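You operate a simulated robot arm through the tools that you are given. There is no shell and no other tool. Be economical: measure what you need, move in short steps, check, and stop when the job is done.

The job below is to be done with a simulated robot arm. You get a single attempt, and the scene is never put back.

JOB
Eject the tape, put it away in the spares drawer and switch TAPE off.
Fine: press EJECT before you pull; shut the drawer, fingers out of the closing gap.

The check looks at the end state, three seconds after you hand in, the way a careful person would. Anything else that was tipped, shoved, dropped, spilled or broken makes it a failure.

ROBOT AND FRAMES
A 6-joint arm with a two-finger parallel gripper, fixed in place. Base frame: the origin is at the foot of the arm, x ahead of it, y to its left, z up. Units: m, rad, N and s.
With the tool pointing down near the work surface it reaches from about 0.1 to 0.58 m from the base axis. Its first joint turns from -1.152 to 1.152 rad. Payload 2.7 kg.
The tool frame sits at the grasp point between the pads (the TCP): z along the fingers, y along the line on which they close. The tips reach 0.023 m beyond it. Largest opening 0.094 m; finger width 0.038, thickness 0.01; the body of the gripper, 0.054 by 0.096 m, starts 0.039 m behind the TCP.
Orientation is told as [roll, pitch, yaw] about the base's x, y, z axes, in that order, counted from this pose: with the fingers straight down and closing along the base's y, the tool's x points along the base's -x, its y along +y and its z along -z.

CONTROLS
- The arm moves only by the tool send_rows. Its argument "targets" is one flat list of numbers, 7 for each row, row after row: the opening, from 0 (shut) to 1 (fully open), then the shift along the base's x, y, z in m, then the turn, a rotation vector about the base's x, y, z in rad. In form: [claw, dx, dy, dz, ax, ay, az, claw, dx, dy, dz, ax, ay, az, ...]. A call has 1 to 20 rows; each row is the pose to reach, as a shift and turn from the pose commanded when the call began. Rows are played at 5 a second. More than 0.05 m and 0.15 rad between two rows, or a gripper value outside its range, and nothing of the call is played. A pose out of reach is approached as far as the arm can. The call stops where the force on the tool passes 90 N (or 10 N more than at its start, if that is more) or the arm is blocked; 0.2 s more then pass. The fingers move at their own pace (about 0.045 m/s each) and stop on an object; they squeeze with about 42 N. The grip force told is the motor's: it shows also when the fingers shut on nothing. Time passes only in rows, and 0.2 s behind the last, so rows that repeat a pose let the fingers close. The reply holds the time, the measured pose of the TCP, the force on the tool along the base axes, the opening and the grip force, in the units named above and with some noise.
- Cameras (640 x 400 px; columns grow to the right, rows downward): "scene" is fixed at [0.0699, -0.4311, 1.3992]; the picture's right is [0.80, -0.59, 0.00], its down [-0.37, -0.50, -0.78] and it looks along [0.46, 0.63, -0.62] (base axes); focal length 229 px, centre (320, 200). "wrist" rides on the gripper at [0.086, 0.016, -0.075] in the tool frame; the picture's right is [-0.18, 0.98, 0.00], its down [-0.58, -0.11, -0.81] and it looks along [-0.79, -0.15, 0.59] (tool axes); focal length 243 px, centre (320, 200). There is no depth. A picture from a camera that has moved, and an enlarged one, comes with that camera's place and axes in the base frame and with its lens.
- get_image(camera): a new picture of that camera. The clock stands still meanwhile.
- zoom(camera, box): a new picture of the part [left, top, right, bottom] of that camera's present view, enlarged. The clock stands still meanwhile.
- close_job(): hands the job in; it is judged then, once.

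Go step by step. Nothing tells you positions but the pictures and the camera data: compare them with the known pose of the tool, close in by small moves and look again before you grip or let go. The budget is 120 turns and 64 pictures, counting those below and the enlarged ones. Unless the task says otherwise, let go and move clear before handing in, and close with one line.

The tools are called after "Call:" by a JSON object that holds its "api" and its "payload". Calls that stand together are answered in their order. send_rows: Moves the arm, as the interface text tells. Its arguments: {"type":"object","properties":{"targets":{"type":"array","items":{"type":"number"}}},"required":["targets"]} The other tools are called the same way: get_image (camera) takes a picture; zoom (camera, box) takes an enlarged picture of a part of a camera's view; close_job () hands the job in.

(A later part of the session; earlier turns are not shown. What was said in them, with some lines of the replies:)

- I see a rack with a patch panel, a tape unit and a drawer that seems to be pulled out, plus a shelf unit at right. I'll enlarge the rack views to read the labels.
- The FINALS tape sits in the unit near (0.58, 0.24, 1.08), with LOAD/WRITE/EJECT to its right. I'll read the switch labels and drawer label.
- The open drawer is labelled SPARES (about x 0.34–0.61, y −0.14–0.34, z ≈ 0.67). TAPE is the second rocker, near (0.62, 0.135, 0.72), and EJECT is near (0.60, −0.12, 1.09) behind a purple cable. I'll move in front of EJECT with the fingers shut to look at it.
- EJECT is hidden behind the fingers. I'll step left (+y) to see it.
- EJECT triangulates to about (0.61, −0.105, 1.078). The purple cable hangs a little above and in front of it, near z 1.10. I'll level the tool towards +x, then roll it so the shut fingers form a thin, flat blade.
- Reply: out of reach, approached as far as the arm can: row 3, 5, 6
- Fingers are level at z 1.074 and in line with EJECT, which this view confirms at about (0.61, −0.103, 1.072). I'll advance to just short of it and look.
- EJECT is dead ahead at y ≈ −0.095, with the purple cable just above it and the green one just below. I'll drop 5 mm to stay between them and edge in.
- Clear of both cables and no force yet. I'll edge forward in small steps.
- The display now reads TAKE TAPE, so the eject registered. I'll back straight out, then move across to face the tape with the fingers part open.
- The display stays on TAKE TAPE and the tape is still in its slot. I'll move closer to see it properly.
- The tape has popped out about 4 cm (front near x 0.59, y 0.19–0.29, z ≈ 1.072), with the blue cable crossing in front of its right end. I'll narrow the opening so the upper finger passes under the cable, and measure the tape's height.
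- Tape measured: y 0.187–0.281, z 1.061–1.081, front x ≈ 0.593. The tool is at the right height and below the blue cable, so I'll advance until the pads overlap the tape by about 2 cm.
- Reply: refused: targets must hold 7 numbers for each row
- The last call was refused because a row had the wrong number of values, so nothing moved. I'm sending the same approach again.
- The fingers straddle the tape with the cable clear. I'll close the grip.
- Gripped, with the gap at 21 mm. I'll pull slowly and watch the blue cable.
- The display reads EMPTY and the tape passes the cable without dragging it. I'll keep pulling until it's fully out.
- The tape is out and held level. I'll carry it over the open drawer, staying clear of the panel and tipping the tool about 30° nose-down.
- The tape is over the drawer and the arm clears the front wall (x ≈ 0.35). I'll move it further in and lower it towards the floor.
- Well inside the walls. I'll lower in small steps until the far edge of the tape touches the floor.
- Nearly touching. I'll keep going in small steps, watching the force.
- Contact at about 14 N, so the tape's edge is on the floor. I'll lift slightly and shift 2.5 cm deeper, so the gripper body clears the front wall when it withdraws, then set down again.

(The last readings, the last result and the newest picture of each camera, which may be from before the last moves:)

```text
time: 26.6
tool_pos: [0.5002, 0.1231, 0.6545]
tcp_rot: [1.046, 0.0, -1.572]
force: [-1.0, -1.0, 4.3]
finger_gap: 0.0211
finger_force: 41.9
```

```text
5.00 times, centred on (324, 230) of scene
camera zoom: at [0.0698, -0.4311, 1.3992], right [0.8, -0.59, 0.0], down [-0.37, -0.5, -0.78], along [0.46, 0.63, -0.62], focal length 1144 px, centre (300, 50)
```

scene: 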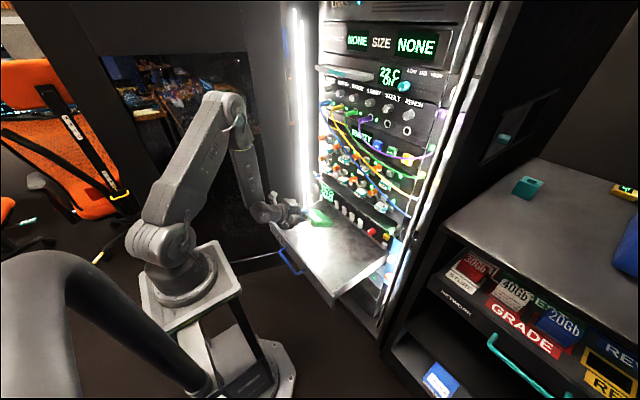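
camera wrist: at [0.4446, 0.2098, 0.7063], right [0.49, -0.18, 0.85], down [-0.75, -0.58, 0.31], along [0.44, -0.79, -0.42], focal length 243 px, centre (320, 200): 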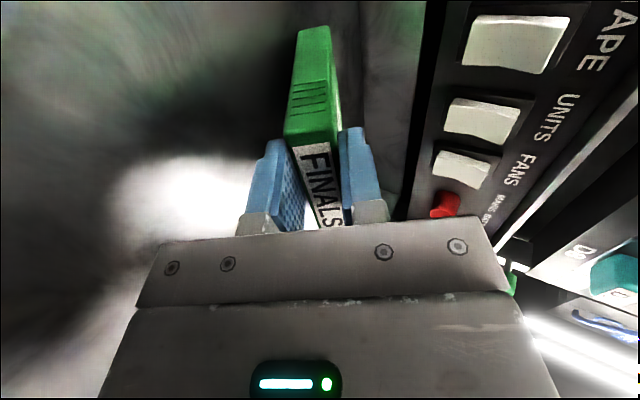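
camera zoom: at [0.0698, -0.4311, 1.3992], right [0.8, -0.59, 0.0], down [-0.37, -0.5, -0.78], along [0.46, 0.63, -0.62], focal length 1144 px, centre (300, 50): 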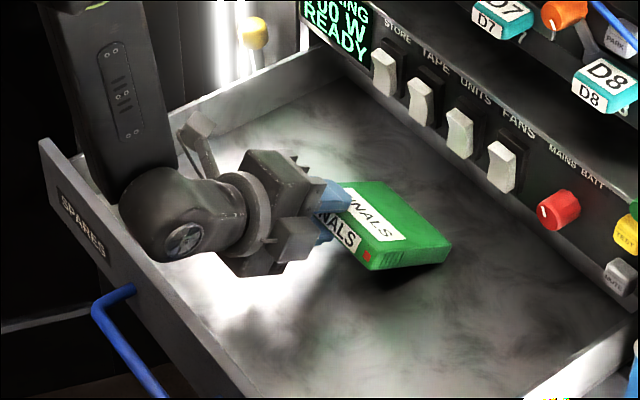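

The tape is resting lightly on the floor. I'll open, then slide the fingers back along their own axis.

Call:
{"api": "send_rows", "payload": {"targets": [0.45, 0, 0, 0, 0, 0, 0, 0.45, 0, 0, 0, 0, 0, 0, 0.45, -0.01, 0, 0.005, 0, 0, 0, 0.45, -0.02, 0, 0.011, 0, 0, 0, 0.45, -0.03, 0, 0.0165, 0, 0, 0]}}

Call:
{"api": "zoom", "payload": {"camera": "scene", "box": [260, 190, 388, 270]}}

```text
time: 27.8
tool_pos: [0.4702, 0.1239, 0.67]
tcp_rot: [1.043, 0.001, -1.571]
force: [-0.7, 0.2, -0.5]
finger_gap: 0.0422
finger_force: 0.1
```

```text
5.00 times, centred on (324, 230) of scene
camera zoom: at [0.0699, -0.4311, 1.3992], right [0.8, -0.59, 0.0], down [-0.37, -0.5, -0.78], along [0.46, 0.63, -0.62], focal length 1144 px, centre (300, 50)
```

zoom: 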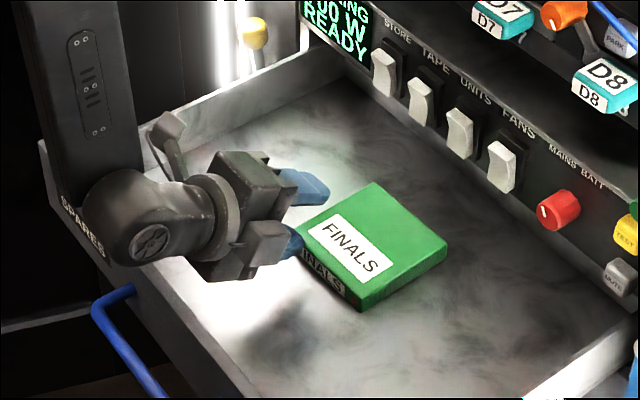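

The tape lies flat in the drawer and the fingers are free. I'll rise out, shut the fingers and tip steeper, to push the drawer's handle bar from outside.

Call:
{"api": "send_rows", "payload": {"targets": [0.45, -0.015, 0, 0.025, 0, 0, 0, 0.45, -0.02, 0, 0.065, 0, 0, 0, 0.2, -0.03, 0, 0.11, 0, 0, 0, 0, -0.05, 0, 0.14, 0, 0.1, 0, 0, -0.08, -0.003, 0.16, 0, 0.2, 0, 0, -0.12, -0.006, 0.17, 0, 0.3, 0, 0, -0.16, -0.01, 0.17, 0, 0.42, 0, 0, -0.2, -0.014, 0.17, 0, 0.524, 0, 0, -0.23, -0.014, 0.15, 0, 0.524, 0]}}

Call:
{"api": "get_image", "payload": {"camera": "wrist"}}

Call:
{"api": "get_image", "payload": {"camera": "scene"}}

```text
time: 29.8
tool_pos: [0.2428, 0.1112, 0.8198]
tcp_rot: [0.517, -0.003, -1.571]
force: [0.0, -0.8, -0.5]
finger_gap: 0.0
finger_force: 41.5
out of reach, approached as far as the arm can: row 9
```

```text
15 pictures are left
camera wrist: at [0.2202, 0.1977, 0.8923], right [0.85, -0.18, 0.49], down [-0.49, -0.58, 0.65], along [0.16, -0.79, -0.59], focal length 243 px, centre (320, 200)
```

wrist: 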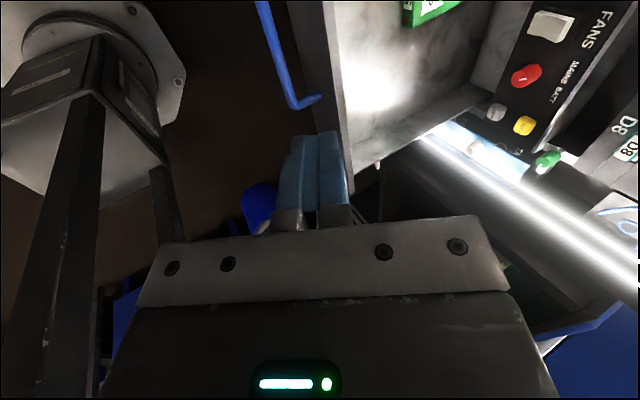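

```text
14 pictures are left
```

scene: 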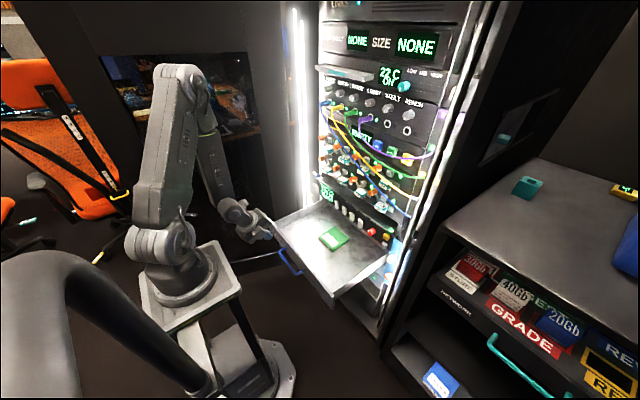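

The handle bar is at about x 0.298, z 0.618, and the tape is lying flat in the drawer. I'll lower the fingers in front of the bar.

Call:
{"api": "send_rows", "payload": {"targets": [0, 0, 0, -0.04, 0, 0, 0, 0, 0, 0, -0.08, 0, 0, 0, 0, 0, 0, -0.12, 0, 0, 0, 0, 0, 0, -0.16, 0, 0, 0, 0, 0, 0, -0.2, 0, 0, 0, 0, 0, 0, -0.208, 0, 0, 0]}}

Call:
{"api": "get_image", "payload": {"camera": "wrist"}}

Call:
{"api": "zoom", "payload": {"camera": "scene", "box": [200, 170, 392, 290]}}

```text
time: 31.2
tool_pos: [0.2438, 0.1125, 0.6089]
tcp_rot: [0.517, 0.0, -1.571]
force: [-0.3, 0.0, -1.0]
finger_gap: 0.0001
finger_force: 41.5
```

```text
13 pictures are left
camera wrist: at [0.2204, 0.1986, 0.6821], right [0.85, -0.18, 0.49], down [-0.49, -0.58, 0.65], along [0.16, -0.79, -0.59], focal length 243 px, centre (320, 200)
```

wrist: 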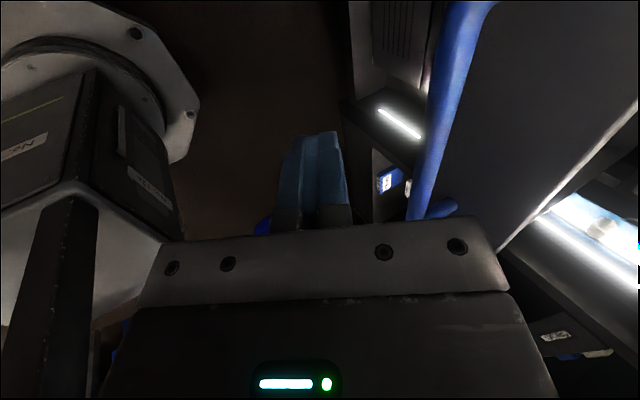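

```text
3.33 times, centred on (296, 230) of scene
camera zoom: at [0.0699, -0.4311, 1.3992], right [0.8, -0.59, 0.0], down [-0.37, -0.5, -0.78], along [0.46, 0.63, -0.62], focal length 762 px, centre (400, 100)
```

zoom: 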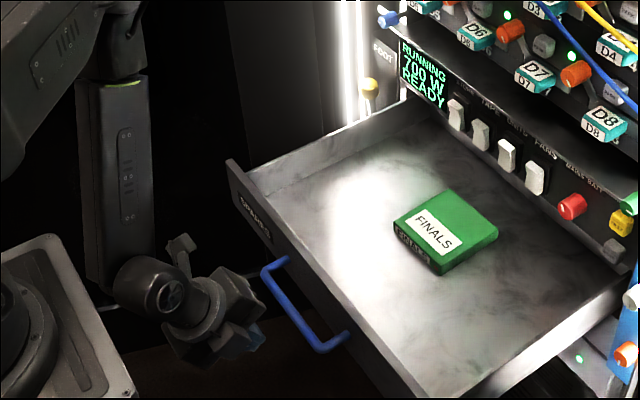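

The fingers are in front of the bar, with tips below it. I'll push the drawer in gently.

Call:
{"api": "send_rows", "payload": {"targets": [0, 0.02, 0, 0, 0, 0, 0, 0, 0.035, 0, 0, 0, 0, 0, 0, 0.045, 0, 0, 0, 0, 0, 0, 0.055, 0, 0, 0, 0, 0, 0, 0.067, 0, 0, 0, 0, 0, 0, 0.08, 0, 0, 0, 0, 0, 0, 0.094, 0, 0, 0, 0, 0, 0, 0.11, 0, 0, 0, 0, 0, 0, 0.126, 0, 0, 0, 0, 0, 0, 0.142, 0, 0, 0, 0, 0, 0, 0.158, 0, 0, 0, 0, 0, 0, 0.17, 0, 0, 0, 0, 0, 0, 0.18, 0, 0, 0, 0, 0]}}

Call:
{"api": "get_image", "payload": {"camera": "scene"}}

```text
time: 34.0
tool_pos: [0.4237, 0.1111, 0.6104]
tcp_rot: [0.518, 0.0, -1.57]
force: [0.7, 0.9, -0.2]
finger_gap: 0.0
finger_force: 41.8
```

```text
11 pictures are left
```

scene: 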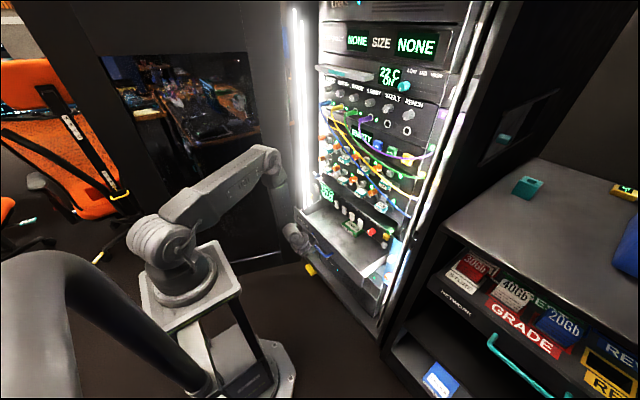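

The drawer is sliding in with the tape inside. I'll continue to the stop in small steps.

Call:
{"api": "send_rows", "payload": {"targets": [0, 0.01, 0, 0, 0, 0, 0, 0, 0.022, 0, 0, 0, 0, 0, 0, 0.035, 0, 0, 0, 0, 0, 0, 0.048, 0, 0, 0, 0, 0, 0, 0.061, 0, 0, 0, 0, 0, 0, 0.074, 0, 0, 0, 0, 0, 0, 0.086, 0, 0, 0, 0, 0, 0, 0.096, 0, 0, 0, 0, 0]}}

Call:
{"api": "zoom", "payload": {"camera": "scene", "box": [250, 160, 442, 280]}}

```text
time: 35.8
tool_pos: [0.5192, 0.1123, 0.6105]
tcp_rot: [0.518, 0.0, -1.573]
force: [0.6, 0.8, -0.6]
finger_gap: 0.0
finger_force: 42.2
```

```text
3.33 times, centred on (346, 220) of scene
camera zoom: at [0.0699, -0.4311, 1.3992], right [0.8, -0.59, 0.0], down [-0.37, -0.5, -0.78], along [0.46, 0.63, -0.62], focal length 762 px, centre (233, 133)
```

zoom: 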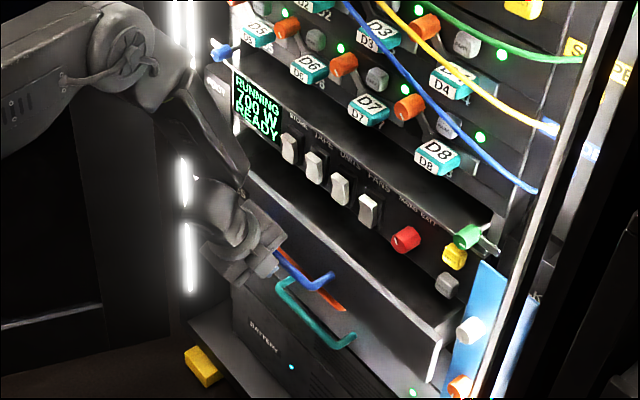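

Nearly shut, with no resistance yet. I'll continue in finer steps until it stops.

Call:
{"api": "send_rows", "payload": {"targets": [0, 0.01, 0, 0, 0, 0, 0, 0, 0.02, 0, 0, 0, 0, 0, 0, 0.028, 0, 0, 0, 0, 0, 0, 0.035, 0, 0, 0, 0, 0]}}

Call:
{"api": "zoom", "payload": {"camera": "scene", "box": [270, 170, 430, 290]}}

```text
time: 36.8
tool_pos: [0.5547, 0.1105, 0.6129]
tcp_rot: [0.518, 0.0, -1.572]
force: [-0.2, -0.2, 0.6]
finger_gap: 0.0
finger_force: 42.0
```

```text
3.33 times, centred on (350, 230) of scene
camera zoom: at [0.0699, -0.4311, 1.3992], right [0.8, -0.59, 0.0], down [-0.37, -0.5, -0.78], along [0.46, 0.63, -0.62], focal length 762 px, centre (220, 100)
```

zoom: 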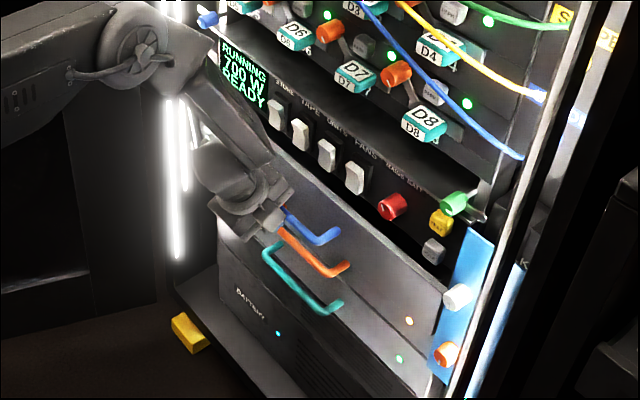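

The drawer seems to have coasted ahead of the fingers, with the bar now near x 0.60. I'll back off, return to a flatter tilt and check how shut it is.

Call:
{"api": "send_rows", "payload": {"targets": [0, -0.04, 0, 0, 0, 0, 0, 0, -0.08, 0, 0.01, 0, -0.1, 0, 0, -0.12, 0, 0.03, 0, -0.2, 0, 0, -0.15, 0.005, 0.06, 0, -0.3, 0, 0, -0.16, 0.015, 0.09, 0, -0.42, 0, 0, -0.165, 0.025, 0.12, 0, -0.524, 0]}}

Call:
{"api": "get_image", "payload": {"camera": "wrist"}}

Call:
{"api": "zoom", "payload": {"camera": "scene", "box": [300, 170, 420, 270]}}

```text
time: 38.2
tool_pos: [0.3891, 0.1378, 0.7321]
tcp_rot: [1.043, 0.0, -1.572]
force: [0.4, 0.8, 0.2]
finger_gap: 0.0001
finger_force: 42.1
```

```text
8 pictures are left
camera wrist: at [0.3342, 0.224, 0.7834], right [0.49, -0.18, 0.85], down [-0.75, -0.58, 0.31], along [0.44, -0.79, -0.43], focal length 243 px, centre (320, 200)
```

wrist: 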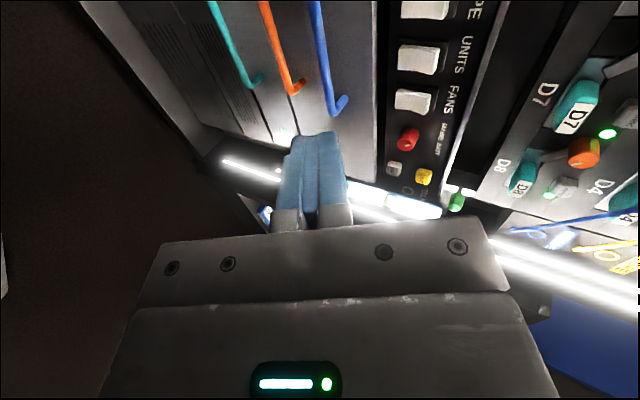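

```text
4.00 times, centred on (360, 220) of scene
camera zoom: at [0.0699, -0.4311, 1.3992], right [0.8, -0.59, 0.0], down [-0.37, -0.5, -0.78], along [0.46, 0.63, -0.62], focal length 915 px, centre (160, 120)
```

zoom: 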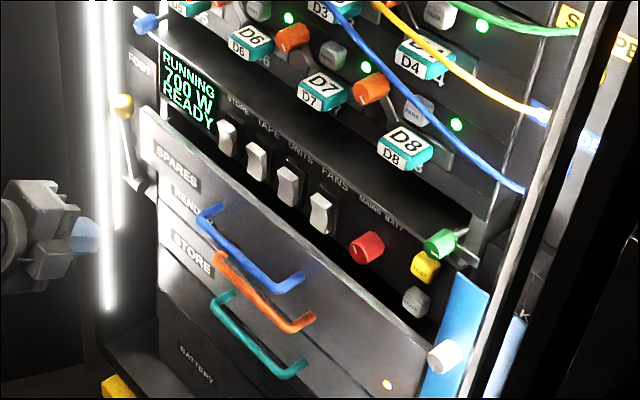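

Comparing the three handles, SPARES still stands about 3 cm proud of RENDER and STORE. I'll lower with a flatter tilt and push its blue bar home.

Call:
{"api": "send_rows", "payload": {"targets": [0, 0.01, -0.006, -0.03, 0, -0.07, 0, 0, 0.02, -0.013, -0.06, 0, -0.14, 0, 0, 0.03, -0.02, -0.085, 0, -0.2, 0, 0, 0.045, -0.026, -0.106, 0, -0.262, 0, 0, 0.08, -0.026, -0.106, 0, -0.262, 0, 0, 0.11, -0.026, -0.106, 0, -0.262, 0, 0, 0.13, -0.026, -0.106, 0, -0.262, 0]}}

Call:
{"api": "get_image", "payload": {"camera": "wrist"}}

```text
time: 39.8
tool_pos: [0.5193, 0.1097, 0.6239]
tcp_rot: [1.305, 0.001, -1.57]
force: [-0.2, -0.6, -0.1]
finger_gap: 0.0001
finger_force: 42.2
```

```text
6 pictures are left
camera wrist: at [0.4516, 0.1961, 0.6596], right [0.26, -0.18, 0.95], down [-0.81, -0.58, 0.11], along [0.53, -0.79, -0.3], focal length 243 px, centre (320, 200)
```

wrist: 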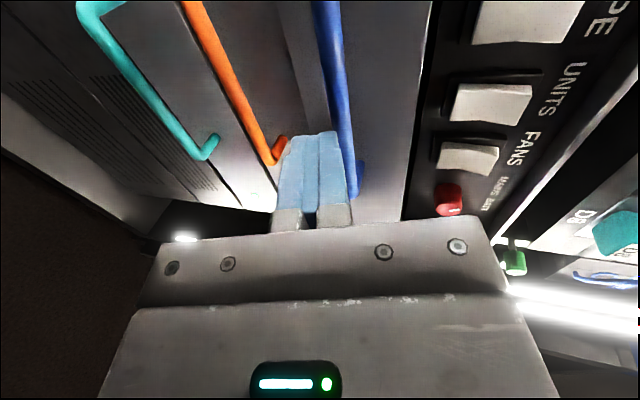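

The tips are level with the blue bar (x ≈ 0.577). I'll push on it in small steps and watch the force.

Call:
{"api": "send_rows", "payload": {"targets": [0, 0.012, 0, 0.003, 0, 0, 0, 0, 0.024, 0, 0.003, 0, 0, 0, 0, 0.032, 0, 0.003, 0, 0, 0, 0, 0.04, 0, 0.003, 0, 0, 0, 0, 0.048, 0, 0.003, 0, 0, 0, 0, 0.055, 0, 0.003, 0, 0, 0]}}

```text
time: 41.2
tool_pos: [0.5717, 0.1105, 0.6281]
tcp_rot: [1.303, -0.003, -1.573]
force: [-63.9, -2.2, 41.6]
finger_gap: 0.0
finger_force: 42.3
```

Firm resistance at tip x ≈ 0.594, so the drawer should be at its stop. I'll back off and check it, placing the hand so the TAPE rocker is also in view.

Call:
{"api": "send_rows", "payload": {"targets": [0, -0.02, 0, 0, 0, 0, 0, 0, -0.06, 0, 0.01, 0, 0, 0, 0, -0.1, 0.005, 0.04, 0, 0, 0, 0, -0.13, 0.015, 0.07, 0, -0.09, 0, 0, -0.15, 0.025, 0.1, 0, -0.18, 0, 0, -0.15, 0.025, 0.1, 0, -0.262, 0]}}

Call:
{"api": "zoom", "payload": {"camera": "scene", "box": [315, 170, 411, 266]}}

```text
refused: row 3 steps farther than a row can; nothing moved
```

```text
4.17 times, centred on (363, 218) of scene
camera zoom: at [0.068, -0.4313, 1.3992], right [0.8, -0.59, 0.0], down [-0.37, -0.5, -0.78], along [0.46, 0.63, -0.62], focal length 953 px, centre (141, 125)
```

zoom: 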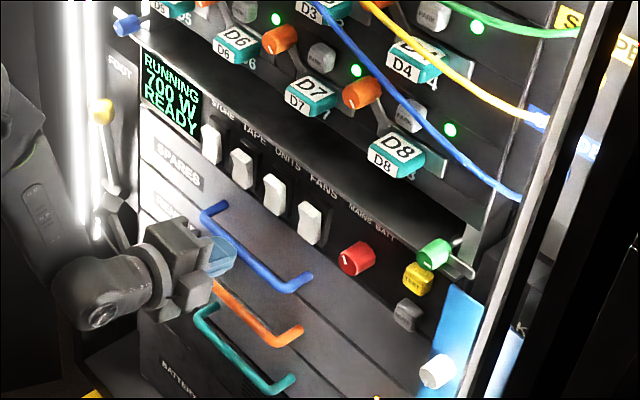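

All three handles now line up evenly, so the SPARES drawer is flush and shut. That last call was refused for one step being too large, so I'll back off with shorter steps, level the tool and line up with the TAPE rocker.

Call:
{"api": "send_rows", "payload": {"targets": [0, -0.02, 0, 0, 0, 0, 0, 0, -0.055, 0, 0.01, 0, 0, 0, 0, -0.085, 0.005, 0.03, 0, -0.06, 0, 0, -0.1, 0.013, 0.06, 0, -0.13, 0, 0, -0.1, 0.02, 0.085, 0, -0.2, 0, 0, -0.1, 0.025, 0.09, 0, -0.262, 0]}}

Call:
{"api": "zoom", "payload": {"camera": "wrist", "box": [160, 0, 480, 200]}}

```text
time: 42.6
tool_pos: [0.4743, 0.1357, 0.7167]
tcp_rot: [1.568, 0.0, -1.571]
force: [0.0, -0.1, -0.2]
finger_gap: 0.0
finger_force: 42.2
```

```text
2.00 times, centred on (320, 100) of wrist
camera zoom: at [0.4007, 0.2229, 0.7332], right [0.0, -0.18, 0.98], down [-0.81, -0.58, -0.11], along [0.59, -0.79, -0.15], focal length 485 px, centre (320, 400)
```

zoom: 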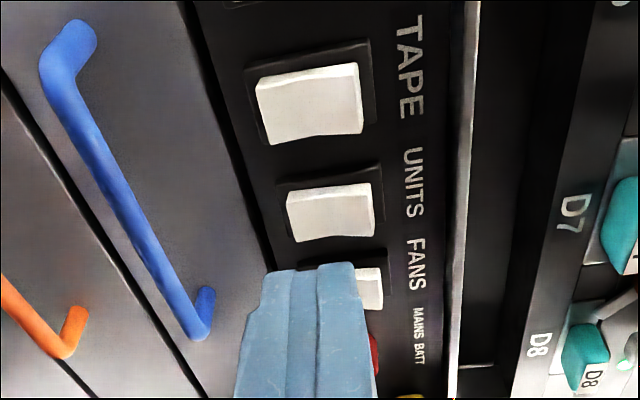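

The TAPE rocker is plainly in view and off to +y of the fingers, still set like its neighbours. I'll enlarge it to see which end stands out.

Call:
{"api": "zoom", "payload": {"camera": "wrist", "box": [270, 10, 366, 130]}}

```text
3.33 times, centred on (318, 70) of wrist
camera zoom: at [0.4007, 0.2229, 0.7332], right [0.0, -0.18, 0.98], down [-0.81, -0.58, -0.11], along [0.59, -0.79, -0.15], focal length 809 px, centre (327, 633)
```

zoom: 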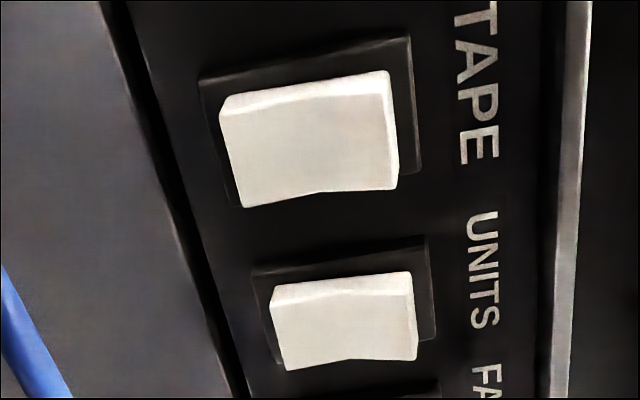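

The upper half of the rocker stands out from the panel and the lower half lies flat, so pressing the top (z ≈ 0.727, y 0.137) switches it. I'll move in close at that height.

Call:
{"api": "send_rows", "payload": {"targets": [0, 0.01, 0.001, 0.006, 0, 0, 0, 0, 0.04, 0.001, 0.011, 0, 0, 0, 0, 0.07, 0.001, 0.011, 0, 0, 0, 0, 0.095, 0.001, 0.011, 0, 0, 0, 0, 0.103, 0.001, 0.011, 0, 0, 0, 0, 0.107, 0.001, 0.011, 0, 0, 0]}}

```text
time: 44.0
tool_pos: [0.581, 0.1378, 0.7298]
tcp_rot: [1.564, 0.002, -1.57]
force: [-0.3, -0.1, -0.6]
finger_gap: 0.0
finger_force: 41.6
```

Call:
{"api": "send_rows", "payload": {"targets": [0, 0.004, 0, 0, 0, 0, 0, 0, 0.008, 0, 0, 0, 0, 0, 0, 0.012, 0, 0, 0, 0, 0]}}

```text
time: 44.8
tool_pos: [0.5936, 0.1368, 0.7288]
tcp_rot: [1.566, 0.001, -1.572]
force: [-0.5, 0.9, 1.0]
finger_gap: 0.0
finger_force: 42.2
```

No contact yet with the tip at x 0.617. I'll carry on in finer steps.

Call:
{"api": "send_rows", "payload": {"targets": [0, 0.003, 0, 0, 0, 0, 0, 0, 0.006, 0, 0, 0, 0, 0, 0, 0.009, 0, 0, 0, 0, 0]}}

```text
time: 45.5
tool_pos: [0.5957, 0.1369, 0.7288]
tcp_rot: [1.571, -0.001, -1.575]
force: [-38.8, -4.3, 22.1]
finger_gap: 0.0
finger_force: 42.1
stopped in row 3: the force on the tool passed its limit (the readings are from after the stop); the commanded pose is now the measured one
```

There was firm contact at tip x ≈ 0.62. I'll check the rocker and the displays.

Call:
{"api": "zoom", "payload": {"camera": "scene", "box": [315, 120, 411, 230]}}

```text
3.64 times, centred on (363, 175) of scene
camera zoom: at [0.0687, -0.4313, 1.3992], right [0.8, -0.59, 0.0], down [-0.37, -0.5, -0.78], along [0.46, 0.63, -0.62], focal length 832 px, centre (164, 291)
```

zoom: 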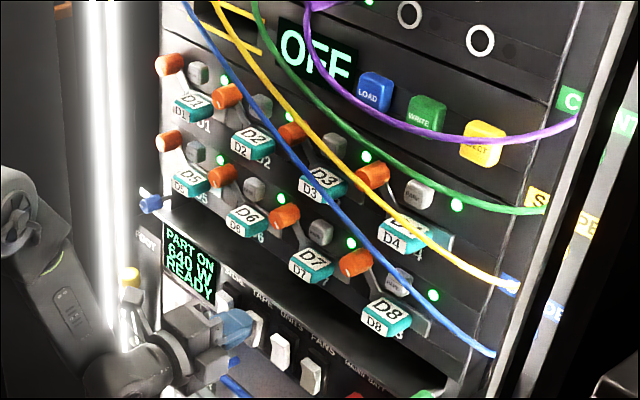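

The tape unit's display reads OFF and the power strip shows PART ON, 640 W, so TAPE is off. I'll back straight out and check once more.

Call:
{"api": "send_rows", "payload": {"targets": [0, -0.02, 0, 0, 0, 0, 0, 0, -0.06, 0, 0, 0, 0, 0, 0, -0.1, 0, 0, 0, 0, 0, 0, -0.14, 0, 0.02, 0, 0, 0, 0, -0.16, 0, 0.06, 0, 0, 0, 0, -0.16, 0, 0.1, 0, 0, 0]}}

Call:
{"api": "zoom", "payload": {"camera": "scene", "box": [300, 120, 428, 270]}}

```text
time: 46.9
tool_pos: [0.4363, 0.1361, 0.8293]
tcp_rot: [1.567, -0.005, -1.573]
force: [0.4, -0.4, 0.2]
finger_gap: 0.0002
finger_force: 41.9
```

```text
2.67 times, centred on (364, 195) of scene
camera zoom: at [0.0699, -0.4311, 1.3992], right [0.8, -0.59, 0.0], down [-0.37, -0.5, -0.78], along [0.46, 0.63, -0.62], focal length 610 px, centre (203, 213)
```

zoom: 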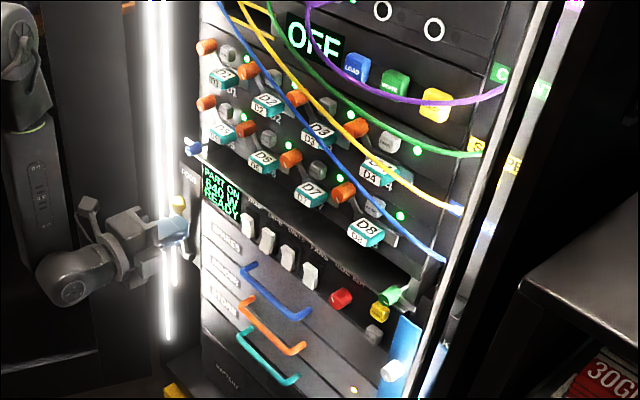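

The drawer is flush, TAPE shows OFF, the other switches and the cables look unchanged, and the arm is clear. I'm handing in.

Call:
{"api": "close_job", "payload": {}}

```text
The job is handed in.
```

I pressed EJECT and then pulled the FINALS tape; it is now lying in the shut SPARES drawer, and TAPE is switched off.
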